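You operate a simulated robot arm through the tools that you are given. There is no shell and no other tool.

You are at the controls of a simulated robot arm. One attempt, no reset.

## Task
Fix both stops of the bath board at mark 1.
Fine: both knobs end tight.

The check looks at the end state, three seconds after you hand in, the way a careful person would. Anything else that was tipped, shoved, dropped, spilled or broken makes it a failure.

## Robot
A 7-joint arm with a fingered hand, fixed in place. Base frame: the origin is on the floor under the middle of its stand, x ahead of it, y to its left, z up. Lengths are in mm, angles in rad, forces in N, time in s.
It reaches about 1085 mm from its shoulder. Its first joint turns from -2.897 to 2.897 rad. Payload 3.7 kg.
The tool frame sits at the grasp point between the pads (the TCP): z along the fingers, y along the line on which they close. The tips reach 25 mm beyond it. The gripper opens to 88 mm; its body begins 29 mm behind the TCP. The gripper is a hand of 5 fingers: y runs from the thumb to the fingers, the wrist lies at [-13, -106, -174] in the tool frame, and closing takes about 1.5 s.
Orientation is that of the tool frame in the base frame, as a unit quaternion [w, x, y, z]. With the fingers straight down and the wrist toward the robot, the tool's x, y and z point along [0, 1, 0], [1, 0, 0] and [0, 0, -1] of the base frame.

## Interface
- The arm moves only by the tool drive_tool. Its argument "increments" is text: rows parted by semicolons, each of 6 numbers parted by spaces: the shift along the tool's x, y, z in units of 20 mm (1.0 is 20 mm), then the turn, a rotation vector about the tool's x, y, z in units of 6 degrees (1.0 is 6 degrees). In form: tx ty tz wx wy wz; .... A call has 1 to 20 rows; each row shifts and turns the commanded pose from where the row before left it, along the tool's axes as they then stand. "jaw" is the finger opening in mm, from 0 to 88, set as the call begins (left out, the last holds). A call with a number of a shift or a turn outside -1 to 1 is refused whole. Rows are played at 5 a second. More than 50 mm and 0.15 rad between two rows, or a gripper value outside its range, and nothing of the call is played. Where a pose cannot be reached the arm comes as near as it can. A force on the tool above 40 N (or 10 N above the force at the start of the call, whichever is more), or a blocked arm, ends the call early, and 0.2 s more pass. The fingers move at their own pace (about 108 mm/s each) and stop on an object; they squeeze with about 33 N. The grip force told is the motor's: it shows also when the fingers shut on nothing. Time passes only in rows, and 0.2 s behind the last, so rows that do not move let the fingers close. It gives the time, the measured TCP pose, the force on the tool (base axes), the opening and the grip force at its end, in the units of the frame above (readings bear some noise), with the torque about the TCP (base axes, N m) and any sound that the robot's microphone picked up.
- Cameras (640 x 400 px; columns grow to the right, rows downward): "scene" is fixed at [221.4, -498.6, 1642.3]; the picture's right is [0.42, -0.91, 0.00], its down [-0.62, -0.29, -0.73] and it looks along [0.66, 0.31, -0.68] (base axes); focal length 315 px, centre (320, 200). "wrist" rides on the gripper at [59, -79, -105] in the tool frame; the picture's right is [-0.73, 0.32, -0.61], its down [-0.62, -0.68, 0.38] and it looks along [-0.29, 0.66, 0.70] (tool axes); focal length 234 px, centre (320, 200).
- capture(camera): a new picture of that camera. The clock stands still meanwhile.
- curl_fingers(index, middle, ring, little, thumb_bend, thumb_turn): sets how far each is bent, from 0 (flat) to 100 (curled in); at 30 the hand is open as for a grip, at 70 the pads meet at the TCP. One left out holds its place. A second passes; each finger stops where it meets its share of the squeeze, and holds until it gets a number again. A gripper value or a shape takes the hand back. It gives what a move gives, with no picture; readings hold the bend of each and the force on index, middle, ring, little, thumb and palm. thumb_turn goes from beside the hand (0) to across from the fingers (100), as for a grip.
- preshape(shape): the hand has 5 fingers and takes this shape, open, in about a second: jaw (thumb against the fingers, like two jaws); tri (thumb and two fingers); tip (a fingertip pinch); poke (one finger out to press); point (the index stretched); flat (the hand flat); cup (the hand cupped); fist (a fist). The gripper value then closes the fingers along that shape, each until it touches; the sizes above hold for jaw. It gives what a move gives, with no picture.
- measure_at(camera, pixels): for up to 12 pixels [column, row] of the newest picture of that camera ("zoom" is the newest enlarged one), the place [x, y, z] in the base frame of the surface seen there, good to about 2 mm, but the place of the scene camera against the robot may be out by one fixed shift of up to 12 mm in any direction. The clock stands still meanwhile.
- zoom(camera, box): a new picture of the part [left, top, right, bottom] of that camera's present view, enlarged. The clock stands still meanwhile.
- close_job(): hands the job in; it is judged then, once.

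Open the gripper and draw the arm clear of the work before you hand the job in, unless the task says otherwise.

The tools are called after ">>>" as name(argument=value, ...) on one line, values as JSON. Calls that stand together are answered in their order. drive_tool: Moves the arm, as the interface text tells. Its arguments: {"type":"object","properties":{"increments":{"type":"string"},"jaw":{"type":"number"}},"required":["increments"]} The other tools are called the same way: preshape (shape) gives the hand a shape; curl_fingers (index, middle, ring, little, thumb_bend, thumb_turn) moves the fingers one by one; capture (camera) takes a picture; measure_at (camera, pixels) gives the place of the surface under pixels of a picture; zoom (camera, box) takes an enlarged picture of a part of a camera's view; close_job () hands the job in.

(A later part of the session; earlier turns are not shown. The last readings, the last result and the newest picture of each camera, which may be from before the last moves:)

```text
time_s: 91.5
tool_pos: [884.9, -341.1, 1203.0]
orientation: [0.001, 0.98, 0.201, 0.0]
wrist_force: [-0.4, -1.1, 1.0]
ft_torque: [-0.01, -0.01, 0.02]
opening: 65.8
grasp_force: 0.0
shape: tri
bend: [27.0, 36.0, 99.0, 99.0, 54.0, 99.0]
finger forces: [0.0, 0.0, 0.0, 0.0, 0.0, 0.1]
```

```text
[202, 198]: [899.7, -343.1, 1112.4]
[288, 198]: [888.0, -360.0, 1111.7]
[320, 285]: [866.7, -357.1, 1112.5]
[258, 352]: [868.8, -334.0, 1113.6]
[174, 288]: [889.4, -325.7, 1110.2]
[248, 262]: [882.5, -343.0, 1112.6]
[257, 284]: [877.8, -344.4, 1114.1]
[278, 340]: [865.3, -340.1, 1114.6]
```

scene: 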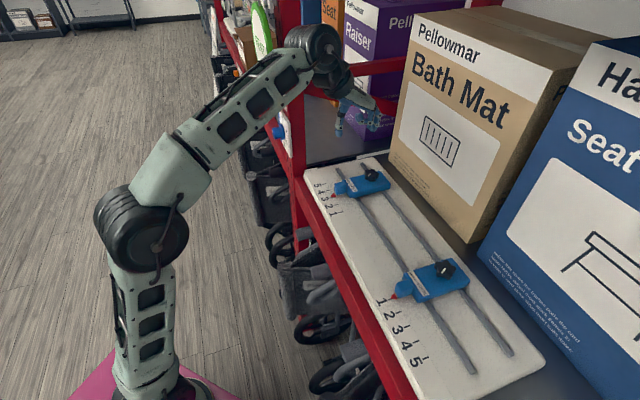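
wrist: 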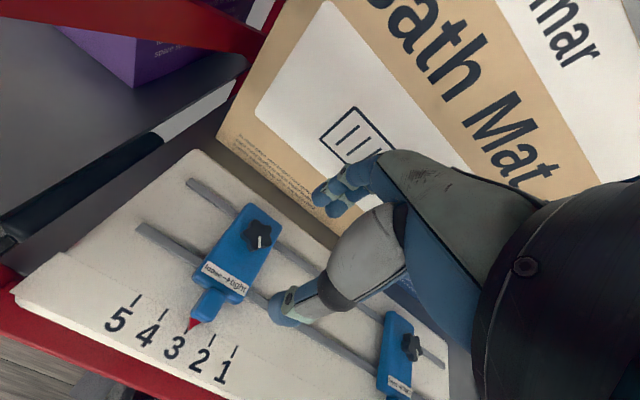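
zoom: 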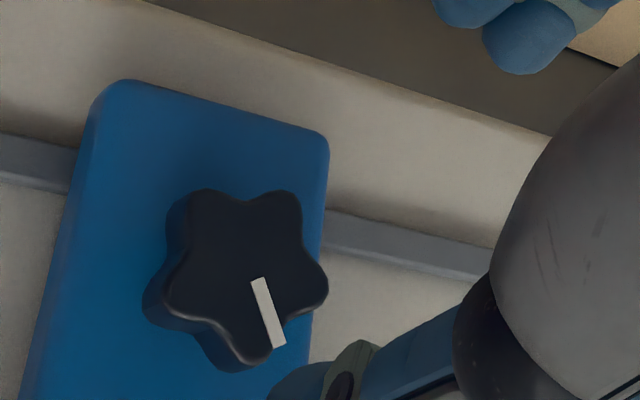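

Centre confirmed (882.3, -343.5). I descend to z≈1116 with fingers open, then close.

>>> drive_tool(increments="0 0 0.9 0 0 0;0 0 0.9 0 0 0;0 0 0.9 0 0 0;0 0 0.9 0 0 0;0 0.03 0.7 0 0 0;0 0 0 0 0 0")

>>> zoom(camera="wrist", box=[245, 185, 365, 285])

```text
time_s: 92.9
tool_pos: [886.1, -341.0, 1116.6]
orientation: [0.0, 0.98, 0.201, 0.0]
wrist_force: [0.2, 1.0, -0.9]
ft_torque: [0.04, 0.01, 0.03]
opening: 65.7
grasp_force: 0.0
shape: tri
bend: [27.0, 36.0, 99.0, 99.0, 54.0, 99.0]
finger forces: [0.1, 0.1, 0.1, 0.0, 0.2, 0.1]
```

```text
4.00 times, centred on (305, 235) of wrist
```

zoom: 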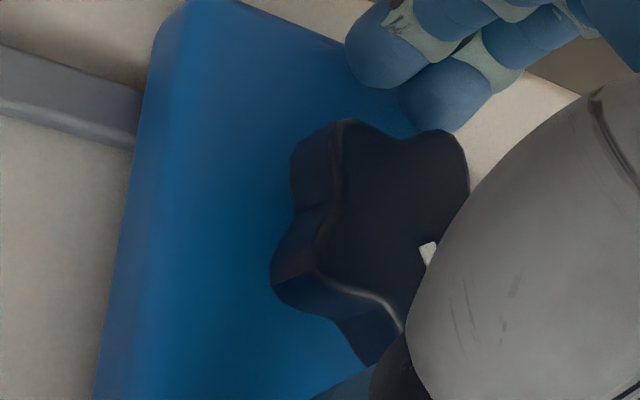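

Position is good. I close on the far knob.

>>> drive_tool(increments="0 0 0 0 0 0;0 0 0 0 0 0;0 0 0 0 0 0;0 0 0 0 0 0;0 0 0 0 0 0;0 0 0 0 0 0;0 0 0 0 0 0;0 0 0 0 0 0", jaw=10)

>>> zoom(camera="wrist", box=[245, 185, 365, 285])

>>> zoom(camera="scene", box=[310, 160, 400, 220])

```text
time_s: 94.7
tool_pos: [885.9, -340.4, 1116.2]
orientation: [-0.001, 0.98, 0.201, -0.001]
wrist_force: [-0.8, 4.5, -22.7]
ft_torque: [0.21, 0.08, 0.03]
opening: 28.3
grasp_force: 32.9
shape: tri
bend: [74.0, 51.0, 100.0, 100.0, 73.0, 100.0]
finger forces: [13.6, 16.0, 0.1, 0.0, 33.0, 0.0]
```

```text
4.00 times, centred on (305, 235) of wrist
```

zoom: 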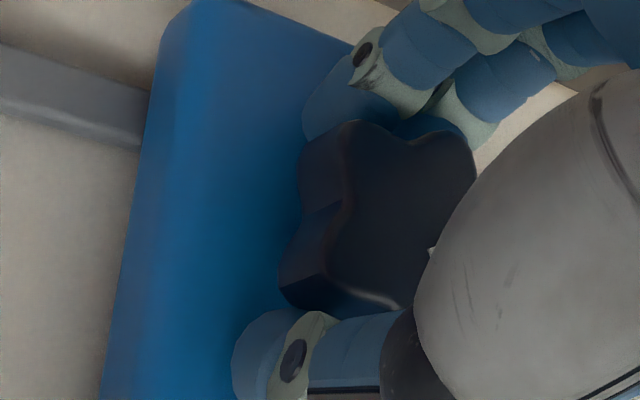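

```text
6.67 times, centred on (355, 190) of scene
```

zoom: 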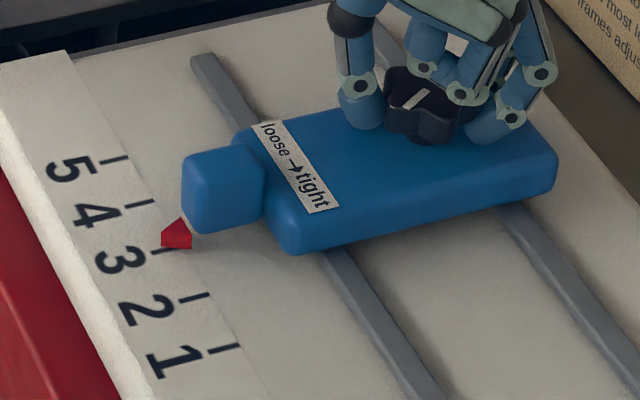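

Grip is balanced, and the scene view of this stop is clear. I loosen counter-clockwise (~50°), watching torque.

>>> drive_tool(increments="0 0 0.08 0 0 -0.7;0 0 0 0 0 -0.7;0 0 0 0 0 -0.7;0 0 0 0 0 -0.7;0 0 0 0 0 0")

>>> drive_tool(increments="0 0 0 0 0 -0.7;0 0 0 0 0 -0.7;0 0 0 0 0 -0.7;0 0 0 0 0 -0.7;0 0 0 0 0 0")

>>> zoom(camera="wrist", box=[245, 185, 365, 285])

>>> zoom(camera="scene", box=[310, 160, 400, 220])

```text
time_s: 95.9
tool_pos: [885.5, -340.5, 1114.1]
orientation: [0.001, 0.94, 0.342, 0.0]
wrist_force: [-8.6, 6.1, -14.4]
ft_torque: [0.2, 0.15, -0.03]
opening: 28.0
grasp_force: 33.0
shape: tri
bend: [74.0, 53.0, 100.0, 100.0, 73.0, 100.0]
finger forces: [11.8, 13.3, 0.1, 0.0, 34.5, 0.0]
```

```text
time_s: 97.1
tool_pos: [884.9, -341.7, 1116.6]
orientation: [-0.001, 0.88, 0.475, 0.0]
wrist_force: [-8.1, 7.6, -15.3]
ft_torque: [0.21, 0.24, -0.04]
opening: 28.0
grasp_force: 33.5
shape: tri
bend: [74.0, 54.0, 100.0, 100.0, 73.0, 98.0]
finger forces: [12.8, 13.3, 0.0, 0.0, 35.3, 0.0]
```

```text
4.00 times, centred on (305, 235) of wrist
```

zoom: 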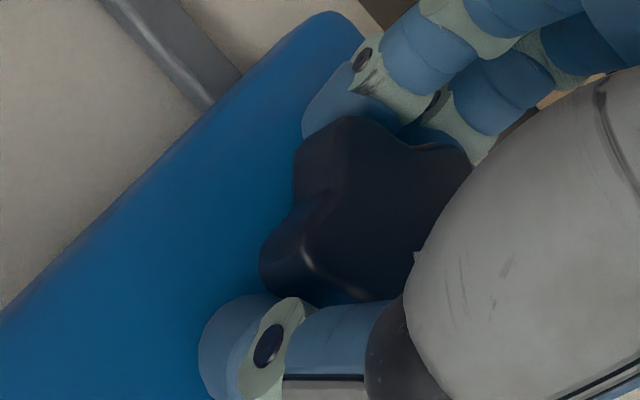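

```text
6.67 times, centred on (355, 190) of scene
```

zoom: 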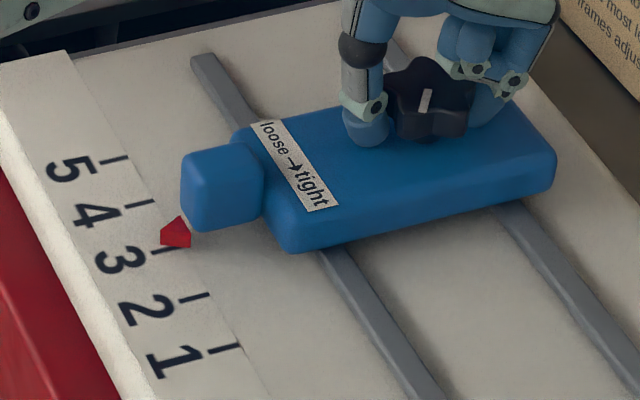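

The knob turned ~34° with almost no torque and the stop stayed. I test sliding -u 6 mm toward mark 1.

>>> drive_tool(increments="-0.147 -0.031 0 0 0 0;-0.147 -0.031 0 0 0 0;0 0 0 0 0 0")

>>> zoom(camera="scene", box=[310, 160, 400, 220])

```text
time_s: 97.9
tool_pos: [879.4, -344.8, 1114.6]
orientation: [-0.001, 0.879, 0.476, -0.001]
wrist_force: [-8.0, 9.9, -14.5]
ft_torque: [0.27, 0.22, -0.03]
opening: 27.7
grasp_force: 33.5
shape: tri
bend: [74.0, 54.0, 100.0, 100.0, 73.0, 97.0]
finger forces: [13.2, 13.2, 0.0, 0.0, 35.7, 0.0]
```

```text
6.67 times, centred on (355, 190) of scene
```

zoom: 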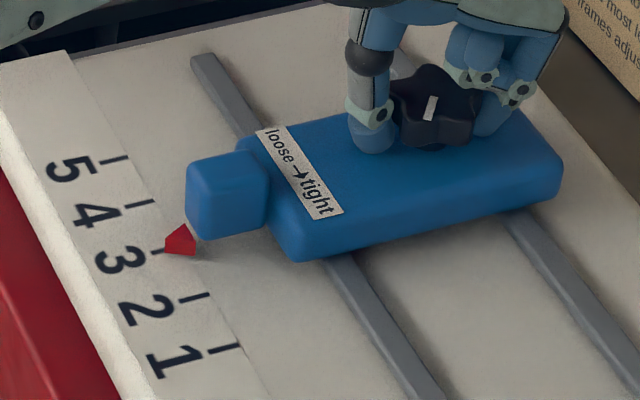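

It slides freely. I slide it -u another 50 mm toward mark 1.

>>> drive_tool(increments="-0.2445 -0.052 0.02 0 0 0;-0.2445 -0.052 0 0 0 0;-0.2445 -0.052 0 0 0 0;-0.2445 -0.052 0 0 0 0;-0.2445 -0.052 0 0 0 0;-0.2445 -0.052 0 0 0 0;-0.2445 -0.052 0 0 0 0;-0.2445 -0.052 0 0 0 0;-0.2445 -0.052 0 0 0 0;-0.2445 -0.052 0 0 0 0;0 0 0 0 0 0")

>>> zoom(camera="scene", box=[310, 180, 400, 240])

>>> zoom(camera="scene", box=[325, 190, 355, 220])

```text
time_s: 99.2
tool_pos: [868.7, -358.4, 1115.2]
orientation: [0.0, 0.878, 0.479, 0.003]
wrist_force: [14.2, 14.0, -1.8]
ft_torque: [0.09, -0.46, 0.03]
opening: 25.7
grasp_force: 32.7
shape: tri
bend: [75.0, 57.0, 100.0, 100.0, 75.0, 88.0]
finger forces: [38.9, 13.2, 0.1, 0.1, 35.3, 0.1]
stopped in row 6: the force on the tool passed its limit at 41 N (the readings are from after the stop); the commanded pose is now the measured one
```

```text
6.67 times, centred on (355, 210) of scene
```

zoom: 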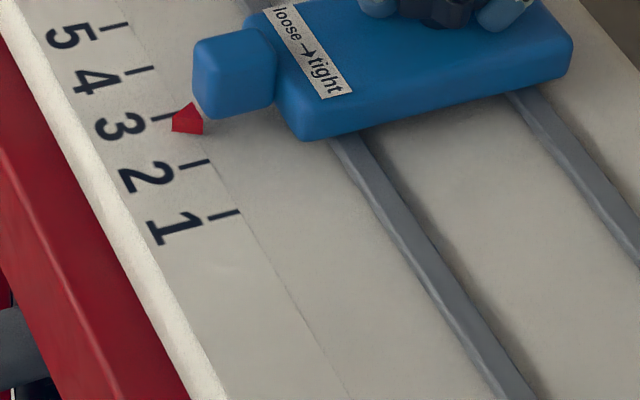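

```text
13.33 times, centred on (340, 205) of scene
```

zoom: 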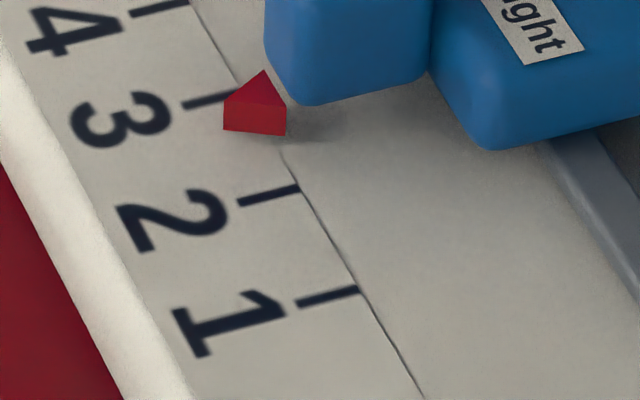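

The slide was blocked at 41 N after ~10 mm; the board hasn't moved. I check the knob's state and how the hand sits.

>>> zoom(camera="scene", box=[335, 150, 405, 200])

>>> zoom(camera="wrist", box=[245, 185, 365, 285])

>>> capture(camera="wrist")

```text
8.00 times, centred on (370, 175) of scene
```

zoom: 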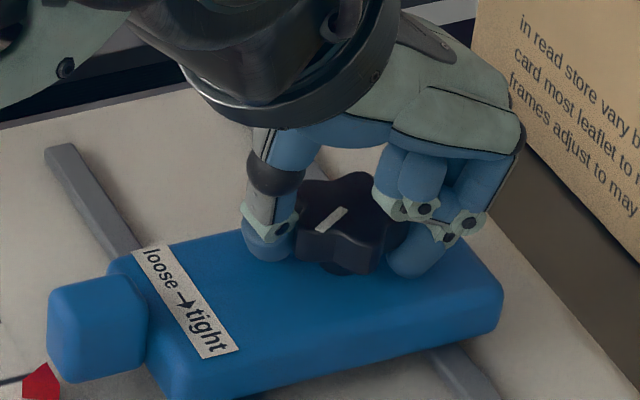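

```text
4.00 times, centred on (305, 235) of wrist
```

zoom: 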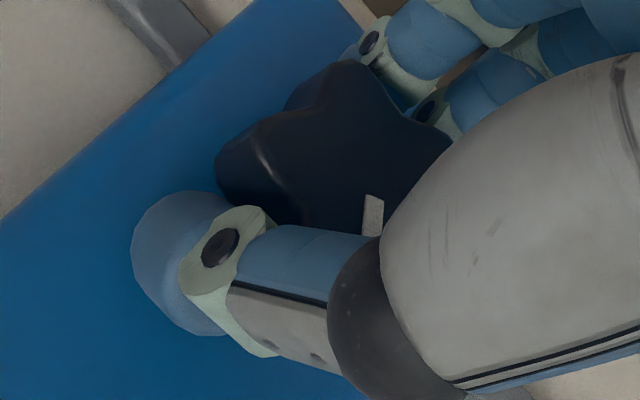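

```text
taken
```

wrist: 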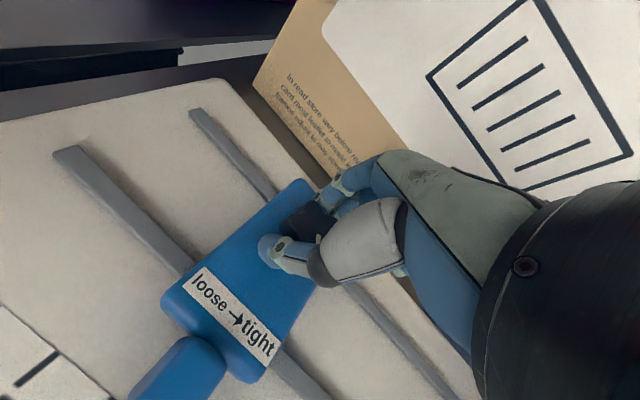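

The knob's mark is back at its original direction: pulling -u turned the knob clockwise and clamped the stop — confirming clockwise is tight. I open, rise and look, then loosen it more before pushing the body itself.

>>> drive_tool(increments="0.2 0.04 0 0 0 0;0.2 0.04 0 0 0 0;0 0 0 0 0 0")

>>> drive_tool(increments="0 0 0 0 0 0;0 0 0 0 0 0;0 0 0 0 0 0;0 0 -1 0 0 0.9;0 0 -1 0 0 0.9;0 0 -1 0 0 0.9;0 0 -1 0 0 0.9;0 0 0 0 0 0.9;0 0 0 0 0 0.9;0 0 0 0 0 0", jaw=66)

>>> zoom(camera="wrist", box=[220, 200, 348, 300])

>>> zoom(camera="scene", box=[310, 160, 400, 220])

```text
time_s: 100.0
tool_pos: [869.5, -356.7, 1114.4]
orientation: [0.0, 0.879, 0.476, 0.0]
wrist_force: [-5.4, 3.4, -9.3]
ft_torque: [0.14, 0.06, -0.07]
opening: 25.7
grasp_force: 33.1
shape: tri
bend: [75.0, 57.0, 100.0, 100.0, 75.0, 89.0]
finger forces: [28.4, 18.1, 0.1, 0.0, 35.7, 0.0]
```

```text
time_s: 102.2
tool_pos: [871.8, -354.9, 1195.5]
orientation: [-0.001, 0.977, 0.212, 0.002]
wrist_force: [-0.1, -0.8, -0.3]
ft_torque: [0.0, 0.01, 0.02]
opening: 65.6
grasp_force: 0.0
shape: tri
bend: [27.0, 36.0, 99.0, 99.0, 54.0, 99.0]
finger forces: [0.1, 0.0, 0.0, 0.0, 0.1, 0.1]
```

```text
4.00 times, centred on (284, 250) of wrist
```

zoom: 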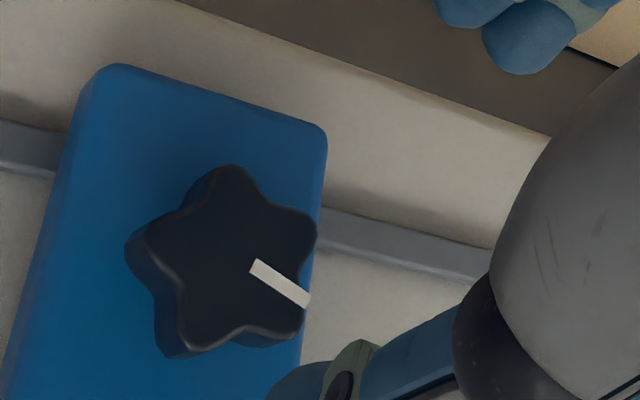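

```text
6.67 times, centred on (355, 190) of scene
```

zoom: 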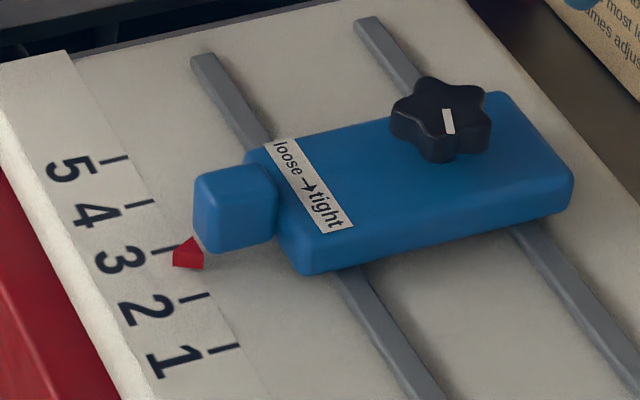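

After opening, the knob is actually ~37° loosened again (mark points down in the scene view). I'll push the stop's body instead of the knob. First I measure knob, body edge and pointer.

>>> zoom(camera="wrist", box=[180, 190, 340, 300])

>>> capture(camera="wrist")

```text
3.64 times, centred on (260, 245) of wrist
```

zoom: 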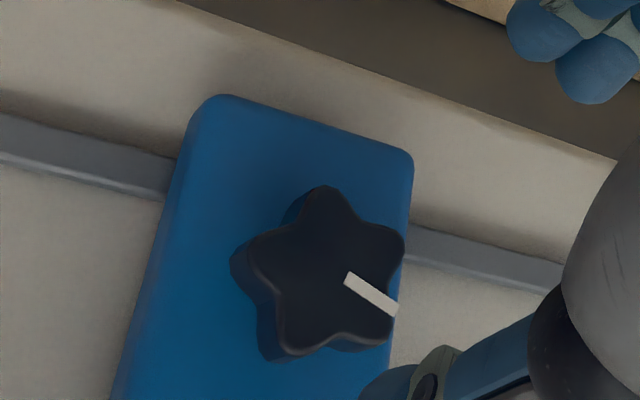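

```text
taken
```

wrist: 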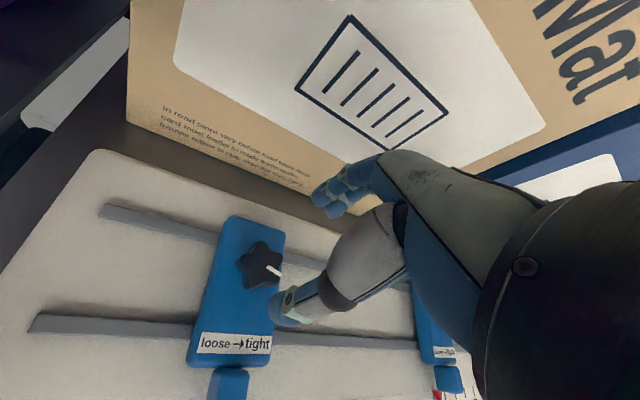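

>>> measure_at(camera="zoom", pixels=[[325, 192], [397, 242], [384, 333], [287, 348], [260, 252], [349, 281], [391, 304], [190, 170], [150, 320], [165, 260], [130, 230], [405, 180]])

```text
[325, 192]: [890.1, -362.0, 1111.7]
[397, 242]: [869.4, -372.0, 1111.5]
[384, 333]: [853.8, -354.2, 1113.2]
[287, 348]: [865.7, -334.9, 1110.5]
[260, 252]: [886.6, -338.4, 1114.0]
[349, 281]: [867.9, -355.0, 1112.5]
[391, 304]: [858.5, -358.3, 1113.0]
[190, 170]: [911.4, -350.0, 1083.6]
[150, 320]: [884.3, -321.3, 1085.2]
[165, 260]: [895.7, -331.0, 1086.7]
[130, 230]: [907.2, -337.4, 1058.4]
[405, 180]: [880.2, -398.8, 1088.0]
```

The far knob is at u≈373 and ~37° loose; body's +u face at u≈403. I rise, square the hand, move to the +u side of the stop and try the "point" shape in free air to see where its fingertip is.

>>> drive_tool(increments="0 0 -1 0 0 -0.85;0 0 -1 0 0 -0.85;0 0 -1 0 0 -0.85;0 0 0 0 0 -0.82;0.9 0 0 0 0 0;0.9 0 0 0 0 0;0.9 0 0 0 0 0;0.9 0 0 0 0 0;0 0 0 0 0 0")

>>> preshape(shape="point")

>>> capture(camera="wrist")

>>> zoom(camera="scene", box=[300, 60, 440, 200])

```text
time_s: 104.2
tool_pos: [922.3, -304.9, 1256.6]
orientation: [0.0, 0.924, 0.382, 0.002]
wrist_force: [0.0, 0.3, -0.9]
ft_torque: [-0.02, 0.0, -0.02]
opening: 65.9
grasp_force: 0.1
shape: tri
bend: [27.0, 36.0, 99.0, 99.0, 54.0, 99.0]
finger forces: [0.1, 0.0, 0.0, 0.1, 0.0, 0.0]
```

```text
time_s: 105.1
tool_pos: [922.6, -303.8, 1255.8]
orientation: [0.0, 0.924, 0.382, 0.002]
wrist_force: [-1.2, -0.2, -0.4]
ft_torque: [0.0, 0.0, 0.02]
opening: 80.6
grasp_force: 0.0
shape: point
bend: [20.0, 100.0, 100.0, 100.0, 98.0, 88.0]
finger forces: [0.0, 0.0, 0.1, 0.0, 0.0, 0.1]
```

```text
taken
```

wrist: 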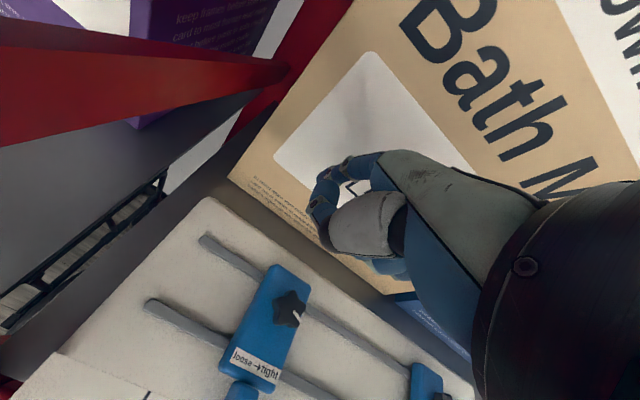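

```text
2.86 times, centred on (370, 130) of scene
```

zoom: 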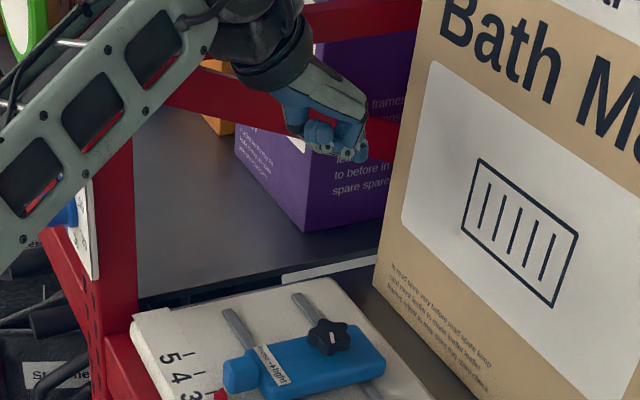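

>>> zoom(camera="wrist", box=[290, 130, 430, 290])

>>> measure_at(camera="wrist", pixels=[[330, 245], [325, 240], [320, 205], [330, 172], [345, 162], [318, 215], [335, 250], [355, 240], [370, 265]])

```text
2.50 times, centred on (360, 210) of wrist
```

zoom: 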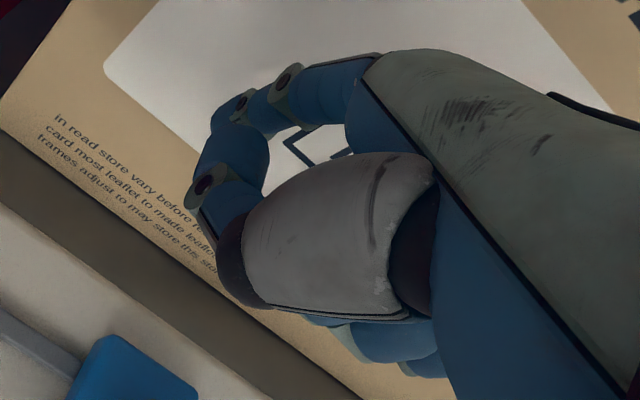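

```text
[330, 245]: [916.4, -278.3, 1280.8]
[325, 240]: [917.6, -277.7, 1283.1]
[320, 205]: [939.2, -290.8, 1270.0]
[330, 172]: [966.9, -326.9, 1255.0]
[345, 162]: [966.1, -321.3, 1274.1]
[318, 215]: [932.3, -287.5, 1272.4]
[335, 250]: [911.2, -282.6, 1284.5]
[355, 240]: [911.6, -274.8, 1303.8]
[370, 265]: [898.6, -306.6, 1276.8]
```

"Point" curls oddly, so I go back to "tri" and close it fully to use the pinched tips as a pusher; I look at the closed geometry in free air.

>>> preshape(shape="tri")

>>> drive_tool(increments="0 0 0 0 0 0;0 0 0 0 0 0;0 0 0 0 0 0;0 0 0 0 0 0;0 0 0 0 0 0;0 0 0 0 0 0;0 0 0 0 0 0;0 0 0 0 0 0;0 0 0 0 0 0", jaw=12)

>>> zoom(camera="wrist", box=[270, 150, 410, 290])

>>> zoom(camera="scene", box=[320, 60, 400, 130])

```text
time_s: 106.0
tool_pos: [922.1, -305.3, 1255.8]
orientation: [0.0, 0.924, 0.381, 0.003]
wrist_force: [0.0, -0.6, 0.1]
ft_torque: [0.0, 0.02, 0.03]
opening: 87.8
grasp_force: 0.2
shape: tri
bend: [30.0, 30.0, 99.0, 99.0, 30.0, 97.0]
finger forces: [0.0, 0.0, 0.0, 0.0, 0.0, 0.0]
```

```text
time_s: 108.0
tool_pos: [922.1, -304.7, 1256.2]
orientation: [0.0, 0.925, 0.381, 0.002]
wrist_force: [-0.5, 0.5, -0.1]
ft_torque: [-0.04, -0.04, 0.02]
opening: 12.0
grasp_force: 0.0
shape: tri
bend: [73.0, 62.0, 99.0, 99.0, 74.0, 100.0]
finger forces: [0.0, 0.0, 0.0, 0.0, 0.0, 0.0]
```

```text
2.86 times, centred on (340, 220) of wrist
```

zoom: 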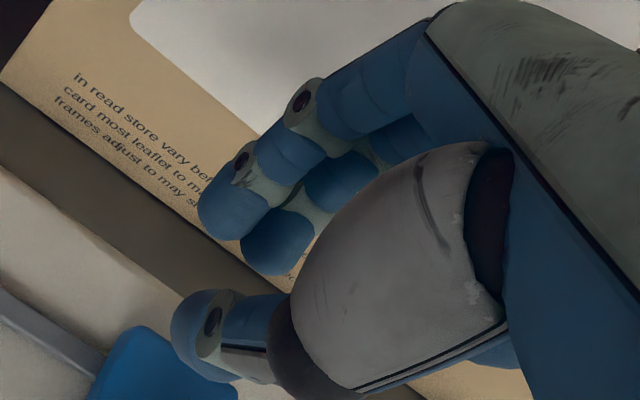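

```text
5.71 times, centred on (360, 95) of scene
```

zoom: 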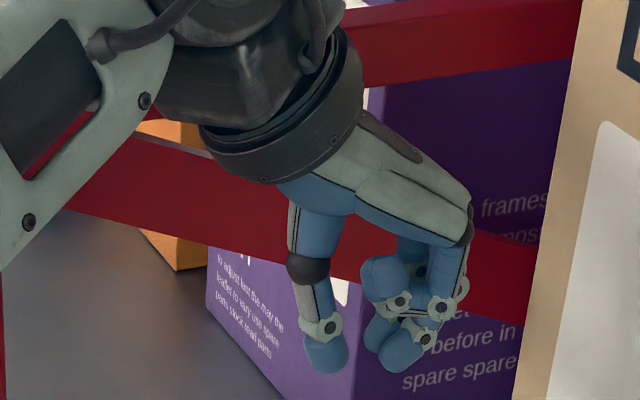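

I measure the closed tips' places relative to the TCP.

>>> measure_at(camera="zoom", pixels=[[340, 355], [320, 365], [395, 362], [380, 350], [385, 275], [400, 300], [455, 230]])

>>> zoom(camera="wrist", box=[270, 150, 410, 290])

>>> measure_at(camera="zoom", pixels=[[190, 335], [178, 340], [200, 370], [215, 215], [205, 225], [270, 255], [255, 260], [285, 265], [300, 100]])

```text
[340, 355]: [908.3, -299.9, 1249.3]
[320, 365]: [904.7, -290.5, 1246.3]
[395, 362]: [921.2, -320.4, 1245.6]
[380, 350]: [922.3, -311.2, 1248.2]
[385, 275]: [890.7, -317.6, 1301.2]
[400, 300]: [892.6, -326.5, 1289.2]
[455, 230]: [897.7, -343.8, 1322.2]
```

```text
2.86 times, centred on (340, 220) of wrist
```

zoom: 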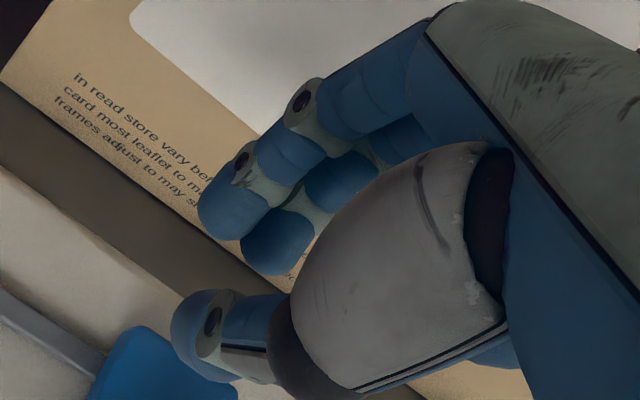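

```text
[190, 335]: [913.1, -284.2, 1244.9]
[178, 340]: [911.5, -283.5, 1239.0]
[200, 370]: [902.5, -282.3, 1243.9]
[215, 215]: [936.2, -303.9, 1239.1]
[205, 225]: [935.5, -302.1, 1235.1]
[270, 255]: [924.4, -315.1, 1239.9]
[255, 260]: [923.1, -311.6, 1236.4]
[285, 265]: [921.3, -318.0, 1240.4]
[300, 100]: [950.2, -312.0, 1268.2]
```

Tips are ~20–22 mm below the TCP, the leading (-x) edge is the middle finger at x≈-13, and curled fingers stay ≥15 mm above the TCP. I move to v≈800 beside the stop's +u face and lower to z≈1094.

>>> drive_tool(increments="-0.12 -0.81 0 0 0 0;-0.12 -0.81 0 0 0 0;-0.12 -0.81 0 0 0 0;-0.11 -0.81 0 0 0 0;0 0 1 0 0 0;0 0 1 0 0 0;0 0 1 0 0 0;0 0 1 0 0 0;0 0 1 0 0 0;0 0 1 0 0 0;0 0 0.8 0 0 0;0 0 0 0 0 0")

>>> zoom(camera="scene", box=[310, 140, 410, 220])

>>> capture(camera="wrist")

```text
time_s: 110.6
tool_pos: [870.3, -265.1, 1119.9]
orientation: [0.0, 0.924, 0.382, 0.002]
wrist_force: [-0.1, 0.1, -0.3]
ft_torque: [0.01, 0.01, 0.0]
opening: 12.3
grasp_force: 0.0
shape: tri
bend: [73.0, 62.0, 99.0, 99.0, 74.0, 100.0]
finger forces: [0.1, 0.1, 0.0, 0.0, 0.0, 0.0]
```

```text
5.00 times, centred on (360, 180) of scene
```

zoom: 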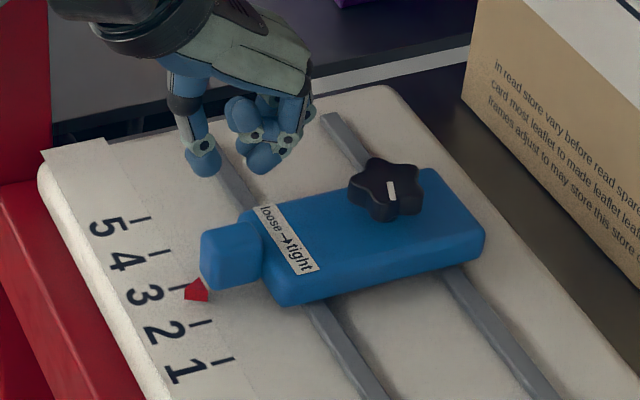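

```text
taken
```

wrist: 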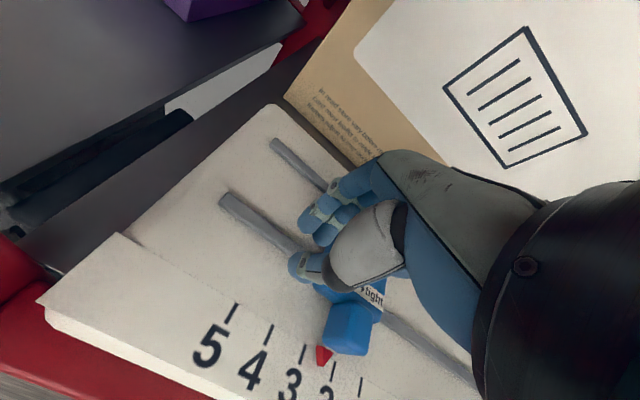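

The hand stands beside the stop's far (+u) side as planned. I lower the last 26 mm and approach -u in small steps.

>>> drive_tool(increments="0 0 0.7 0 0 0;0 0 0.6 0 0 0;0 0 0 0 0 0")

>>> drive_tool(increments="-0.25 0 0 0 0 0;-0.25 0 0 0 0 0;-0.25 0 0 0 0 0;-0.25 0 0 0 0 0;0 0 0 0 0 0")

>>> zoom(camera="scene", box=[310, 150, 410, 230])

```text
time_s: 111.4
tool_pos: [870.8, -265.0, 1093.9]
orientation: [0.0, 0.924, 0.382, 0.002]
wrist_force: [0.0, -0.2, 0.1]
ft_torque: [-0.01, 0.0, -0.01]
opening: 12.4
grasp_force: 0.0
shape: tri
bend: [73.0, 62.0, 99.0, 99.0, 74.0, 100.0]
finger forces: [0.0, 0.1, 0.1, 0.1, 0.0, 0.0]
```

```text
time_s: 112.6
tool_pos: [856.7, -279.1, 1092.4]
orientation: [-0.001, 0.924, 0.382, 0.002]
wrist_force: [0.8, 0.3, 0.7]
ft_torque: [-0.01, -0.01, 0.01]
opening: 12.3
grasp_force: 0.1
shape: tri
bend: [73.0, 62.0, 99.0, 99.0, 74.0, 100.0]
finger forces: [0.0, 1.1, 0.0, 0.1, 0.0, 0.0]
```

```text
5.00 times, centred on (360, 190) of scene
```

zoom: 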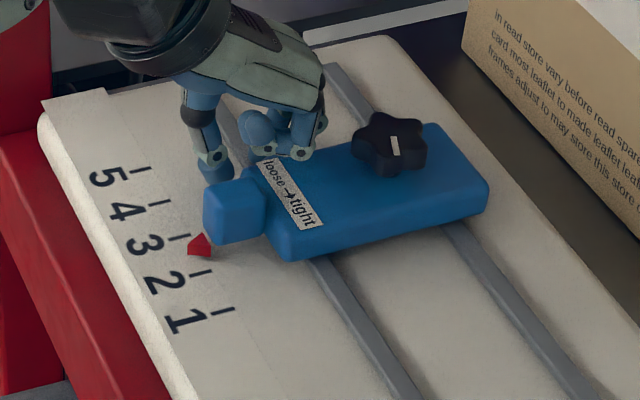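

Contact made (1 N on the middle finger) and the stop yields easily. I push on -u by 36 mm in small steps.

>>> drive_tool(increments="-0.2 0 0 0 0 0;-0.2 0 0 0 0 0;-0.2 0 0 0 0 0;-0.2 0 0 0 0 0;-0.2 0 0 0 0 0;-0.2 0 0 0 0 0;-0.2 0 0 0 0 0;-0.2 0 0 0 0 0;-0.2 0 0 0 0 0;0 0 0 0 0 0")

>>> zoom(camera="scene", box=[310, 160, 410, 240])

```text
time_s: 114.8
tool_pos: [830.6, -304.7, 1092.3]
orientation: [0.0, 0.924, 0.382, 0.002]
wrist_force: [0.5, 0.6, 0.3]
ft_torque: [-0.01, 0.03, 0.02]
opening: 12.1
grasp_force: 0.1
shape: tri
bend: [73.0, 62.0, 99.0, 99.0, 74.0, 100.0]
finger forces: [0.1, 1.0, 0.0, 0.0, 0.0, 0.0]
```

```text
5.00 times, centred on (360, 200) of scene
```

zoom: 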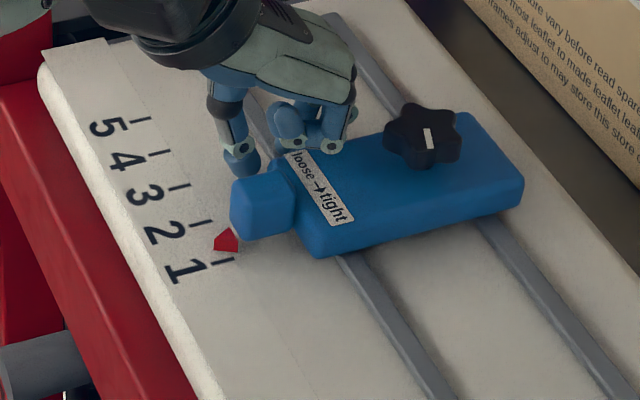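

It slides beautifully with ~1 N; the pointer is now between 2 and 1. I measure the residual to tick 1.

>>> zoom(camera="scene", box=[325, 195, 355, 225])

>>> measure_at(camera="scene", pixels=[[339.5, 209.5], [340, 213]])

```text
13.33 times, centred on (340, 210) of scene
```

zoom: 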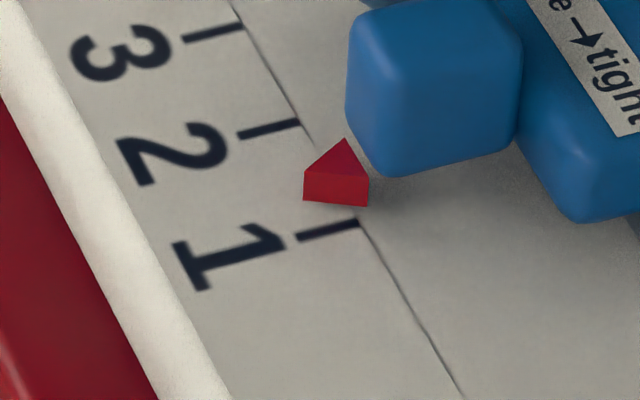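

```text
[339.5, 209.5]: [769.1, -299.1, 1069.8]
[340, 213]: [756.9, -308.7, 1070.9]
```

>>> measure_at(camera="zoom", pixels=[[306, 195], [307, 185], [308, 177], [305, 236], [320, 232], [335, 228], [350, 224], [250, 133], [270, 128], [290, 123]])

```text
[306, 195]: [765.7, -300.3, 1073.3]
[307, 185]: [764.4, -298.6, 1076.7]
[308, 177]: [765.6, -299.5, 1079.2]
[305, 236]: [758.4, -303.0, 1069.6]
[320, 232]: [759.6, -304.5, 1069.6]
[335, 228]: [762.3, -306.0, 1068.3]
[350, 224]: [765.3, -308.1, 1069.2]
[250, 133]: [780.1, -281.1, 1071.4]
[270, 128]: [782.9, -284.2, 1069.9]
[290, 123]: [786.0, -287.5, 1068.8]
```

Residual to tick 1 is ~7.2 mm. I push 7 mm more in two small steps.

>>> drive_tool(increments="-0.12 0 0 0 0 0;-0.12 0 0 0 0 0;-0.11 0 0 0 0 0;0 0 0 0 0 0")

>>> zoom(camera="scene", box=[325, 195, 355, 225])

>>> measure_at(camera="zoom", pixels=[[322, 217], [324, 207], [325, 200], [305, 236], [315, 233], [325, 230], [345, 225]])

```text
time_s: 115.8
tool_pos: [826.0, -308.8, 1092.6]
orientation: [-0.002, 0.924, 0.381, 0.002]
wrist_force: [2.3, 0.9, 0.1]
ft_torque: [0.01, -0.02, 0.02]
opening: 12.1
grasp_force: 0.1
shape: tri
bend: [73.0, 62.0, 99.0, 99.0, 74.0, 100.0]
finger forces: [0.1, 1.6, 0.1, 0.0, 0.1, 0.0]
```

```text
13.33 times, centred on (340, 210) of scene
```

zoom: 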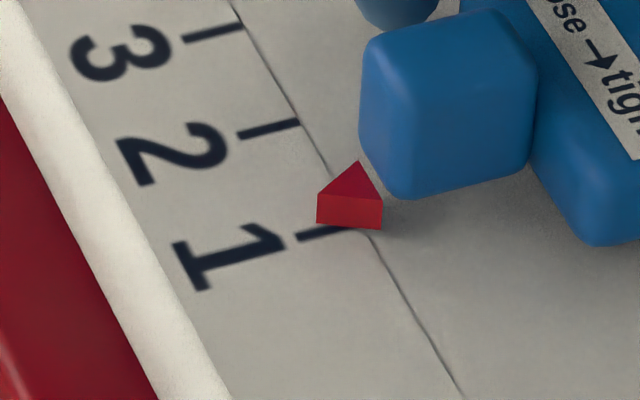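

```text
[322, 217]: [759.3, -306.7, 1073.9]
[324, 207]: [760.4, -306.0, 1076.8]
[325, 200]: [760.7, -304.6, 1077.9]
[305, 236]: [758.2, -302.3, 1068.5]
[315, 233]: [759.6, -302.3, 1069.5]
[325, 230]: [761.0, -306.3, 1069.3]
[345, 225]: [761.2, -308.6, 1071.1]
```

The far apex now matches tick 1 (parallax-corrected within ~0.5 mm). I push 1 mm more to learn whether there's an end limit here too.

>>> drive_tool(increments="-0.06 0 0 0 0 0;0 0 0 0 0 0")

>>> zoom(camera="scene", box=[325, 195, 355, 225])

```text
time_s: 116.4
tool_pos: [824.5, -311.0, 1092.2]
orientation: [0.0, 0.924, 0.382, 0.002]
wrist_force: [2.0, 2.6, -0.5]
ft_torque: [0.02, -0.02, 0.07]
opening: 12.3
grasp_force: 0.0
shape: tri
bend: [73.0, 62.0, 99.0, 99.0, 74.0, 100.0]
finger forces: [0.1, 3.8, 0.1, 0.0, 0.0, 0.0]
```

```text
13.33 times, centred on (340, 210) of scene
```

zoom: 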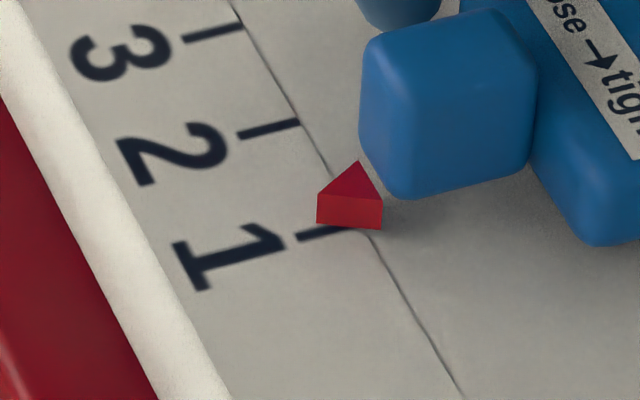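

There is an end limit at mark 1 here as well (force up, no motion). I back off +u, rise, open, and move over the knob with the hand turned to az 60°.

>>> drive_tool(increments="0.75 0 0 0 0 0;0 0 -0.9 0 0 0;0 0 -0.9 0 0 0;0 0 -0.9 0 0 0;0 0 -0.9 0 0 0;0 0 -0.9 0 0 0;0 0 -0.9 0 0 0;0 0 0 0 0 0")

>>> drive_tool(increments="-0.684 0.785 0 0 0 0;-0.684 0.785 0 0 0 0;-0.684 0.785 0 0 0 0;-0.684 0.785 0 0 0 0;0 0 0 0 0 -0.85;0 0 0 0 0 -0.85;0 0 0 0 0 -0.85;0 0 0 0 0 0", jaw=66)

>>> capture(camera="wrist")

>>> zoom(camera="wrist", box=[220, 200, 348, 300])

```text
time_s: 118.2
tool_pos: [835.3, -301.5, 1201.2]
orientation: [0.0, 0.924, 0.383, 0.001]
wrist_force: [0.3, 0.3, 0.2]
ft_torque: [-0.01, -0.04, 0.04]
opening: 12.4
grasp_force: 0.1
shape: tri
bend: [73.0, 62.0, 99.0, 99.0, 74.0, 100.0]
finger forces: [0.0, 0.1, 0.1, 0.0, 0.1, 0.0]
```

```text
time_s: 120.0
tool_pos: [841.4, -383.0, 1200.5]
orientation: [0.0, 0.865, 0.502, 0.002]
wrist_force: [0.3, 0.9, -0.2]
ft_torque: [0.03, 0.0, 0.03]
opening: 65.9
grasp_force: 0.0
shape: tri
bend: [27.0, 36.0, 99.0, 99.0, 54.0, 99.0]
finger forces: [0.1, 0.1, 0.0, 0.0, 0.0, 0.0]
```

```text
taken
```

wrist: 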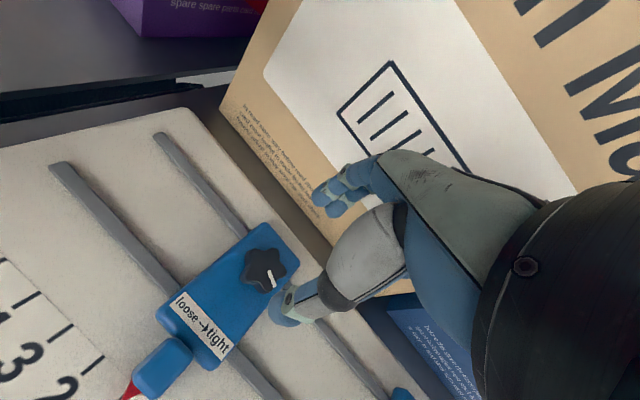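

```text
4.00 times, centred on (284, 250) of wrist
```

zoom: 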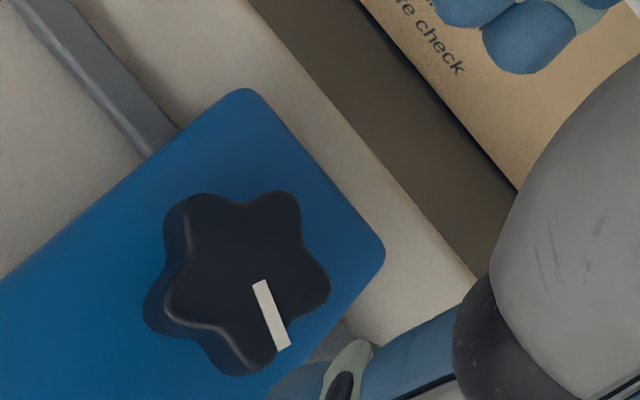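

The knob appears in the hand exactly as in the seated pose (37° loose). I measure its centre to confirm alignment.

>>> measure_at(camera="zoom", pixels=[[202, 200], [288, 200], [322, 287], [260, 358], [174, 292], [246, 264]])

```text
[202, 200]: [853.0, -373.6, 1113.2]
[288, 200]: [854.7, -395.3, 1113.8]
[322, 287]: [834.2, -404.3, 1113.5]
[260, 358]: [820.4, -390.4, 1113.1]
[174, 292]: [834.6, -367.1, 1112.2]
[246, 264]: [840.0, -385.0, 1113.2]
```

Knob centre (839.4, -386.1); the TCP is 3.7 mm ahead along tool x as wanted. I descend and close.

>>> drive_tool(increments="0 0 0.9 0 0 0;0 0 0.9 0 0 0;0 0 0.9 0 0 0;0 0 0.9 0 0 0;0 0 0.6 0 0 0;0 0 0 0 0 0")

>>> drive_tool(increments="0 0 0 0 0 0;0 0 0 0 0 0;0 0 0 0 0 0;0 0 0 0 0 0;0 0 0 0 0 0;0 0 0 0 0 0;0 0 0 0 0 0;0 0 0 0 0 0", jaw=10)

>>> zoom(camera="wrist", box=[245, 185, 365, 285])

>>> zoom(camera="scene", box=[325, 195, 355, 225])

```text
time_s: 121.4
tool_pos: [840.7, -382.0, 1115.3]
orientation: [0.001, 0.865, 0.502, 0.001]
wrist_force: [0.4, -0.9, 0.4]
ft_torque: [0.0, 0.02, -0.01]
opening: 65.6
grasp_force: 0.1
shape: tri
bend: [27.0, 36.0, 99.0, 99.0, 54.0, 99.0]
finger forces: [0.0, 0.0, 0.1, 0.0, 0.0, 0.1]
```

```text
time_s: 123.2
tool_pos: [841.5, -381.8, 1114.1]
orientation: [-0.001, 0.865, 0.502, 0.001]
wrist_force: [-0.4, 6.3, -18.4]
ft_torque: [0.23, 0.12, 0.03]
opening: 28.1
grasp_force: 33.0
shape: tri
bend: [74.0, 52.0, 100.0, 100.0, 74.0, 100.0]
finger forces: [13.9, 15.6, 0.1, 0.1, 31.8, 0.0]
```

```text
4.00 times, centred on (305, 235) of wrist
```

zoom: 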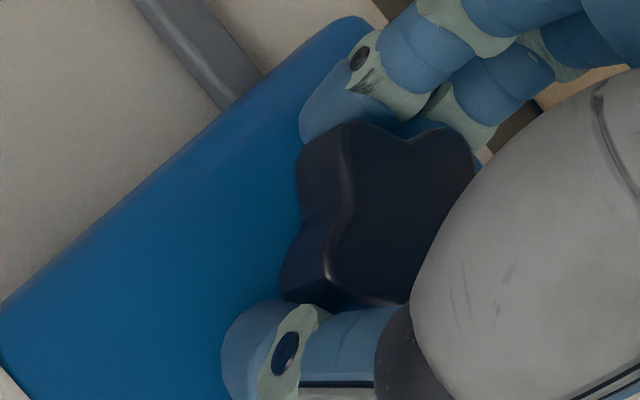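

```text
13.33 times, centred on (340, 210) of scene
```

zoom: 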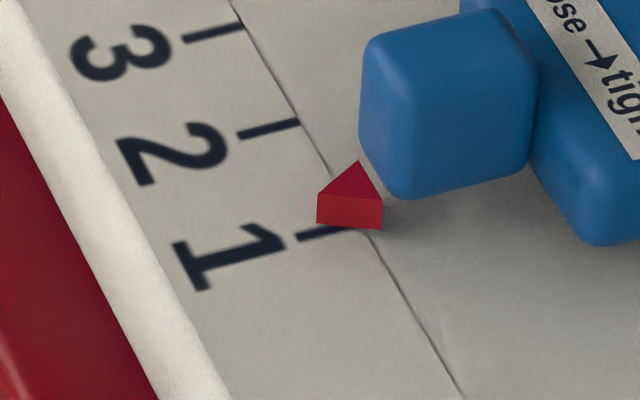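

Good grip and the pointer stayed on mark 1. I turn clockwise to tighten in 21° steps.

>>> drive_tool(increments="0 0 0.08 0 0 0.6;0 0 0 0 0 0.6;0 0 0 0 0 0.6;0 0 0 0 0 0.6;0 0 0 0 0 0.6;0 0 0 0 0 0.6;0 0 0 0 0 0")

>>> zoom(camera="scene", box=[325, 195, 355, 225])

>>> zoom(camera="wrist", box=[245, 185, 365, 285])

```text
time_s: 124.8
tool_pos: [841.4, -382.9, 1114.4]
orientation: [-0.001, 0.944, 0.331, 0.001]
wrist_force: [5.6, 6.9, -15.5]
ft_torque: [0.28, 0.03, 0.06]
opening: 27.8
grasp_force: 32.8
shape: tri
bend: [74.0, 52.0, 100.0, 100.0, 74.0, 100.0]
finger forces: [16.2, 17.3, 0.0, 0.0, 34.0, 0.1]
```

```text
13.33 times, centred on (340, 210) of scene
```

zoom: 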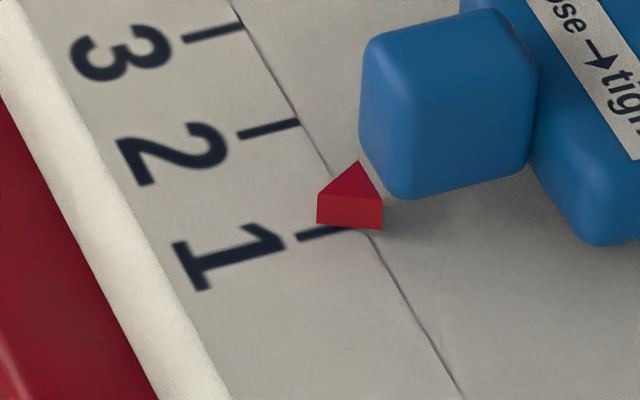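

```text
4.00 times, centred on (305, 235) of wrist
```

zoom: 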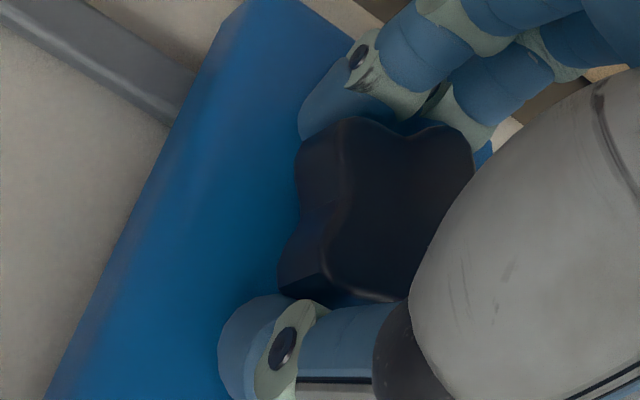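

The knob follows the hand precisely with hardly any torque and the pointer holds on mark 1. I continue clockwise 22°.

>>> drive_tool(increments="0 0 0 0 0 0.6;0 0 0 0 0 0.6;0 0 0 0 0 0.6;0 0 0 0 0 0.6;0 0 0 0 0 0.6;0 0 0 0 0 0.6;0 0 0 0 0 0")

>>> zoom(camera="scene", box=[325, 195, 355, 225])

>>> zoom(camera="wrist", box=[245, 185, 365, 285])

```text
time_s: 126.4
tool_pos: [841.4, -381.6, 1115.0]
orientation: [-0.001, 0.989, 0.148, 0.002]
wrist_force: [18.6, -0.7, -15.8]
ft_torque: [0.05, -0.26, 0.32]
opening: 27.2
grasp_force: 33.5
shape: tri
bend: [74.0, 50.0, 100.0, 100.0, 74.0, 100.0]
finger forces: [23.0, 27.9, 0.0, 0.0, 29.2, 0.0]
```

```text
13.33 times, centred on (340, 210) of scene
```

zoom: 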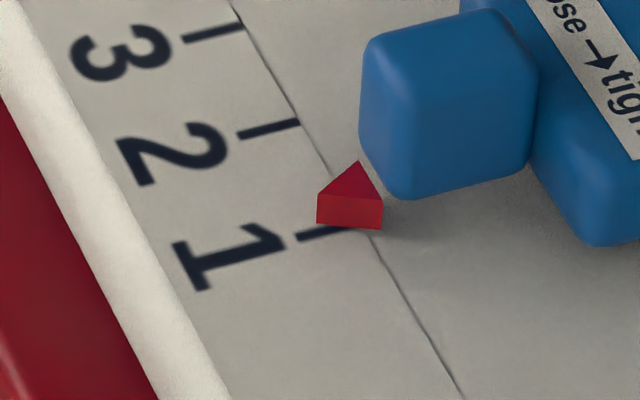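

```text
4.00 times, centred on (305, 235) of wrist
```

zoom: 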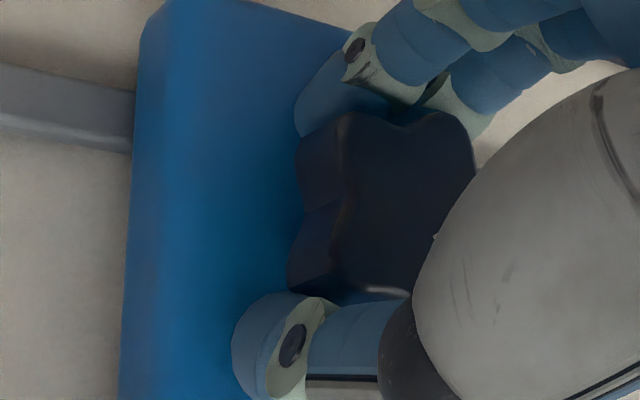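

Torque starts rising (0.32 Nm) near the tight end; the push is toward the limit so the pointer stays. I wind 15° more.

>>> drive_tool(increments="0 0 0 0 0 0.5;0 0 0 0 0 0.5;0 0 0 0 0 0.5;0 0 0 0 0 0.5;0 0 0 0 0 0.5;0 0 0 0 0 0")

>>> zoom(camera="scene", box=[325, 195, 355, 225])

>>> zoom(camera="wrist", box=[245, 185, 365, 285])

```text
time_s: 127.8
tool_pos: [843.5, -381.9, 1114.7]
orientation: [-0.001, 1.0, 0.017, 0.001]
wrist_force: [38.8, 2.4, -0.4]
ft_torque: [-0.21, -0.71, 0.82]
opening: 26.9
grasp_force: 33.0
shape: tri
bend: [74.0, 48.0, 100.0, 100.0, 74.0, 100.0]
finger forces: [35.2, 42.1, 0.0, 0.0, 35.8, 0.0]
```

```text
13.33 times, centred on (340, 210) of scene
```

zoom: 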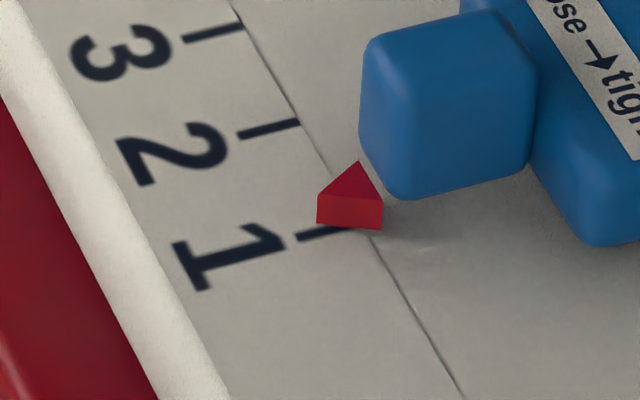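

```text
4.00 times, centred on (305, 235) of wrist
```

zoom: 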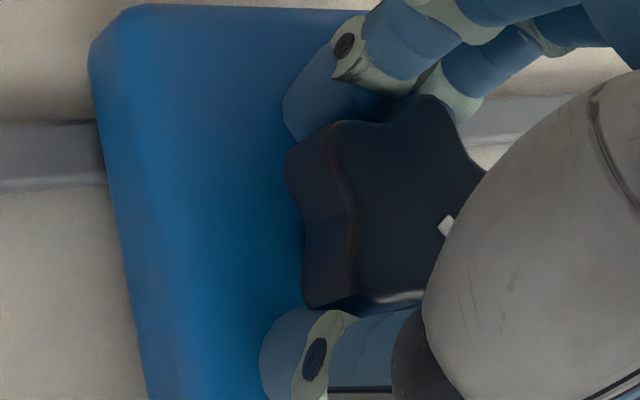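

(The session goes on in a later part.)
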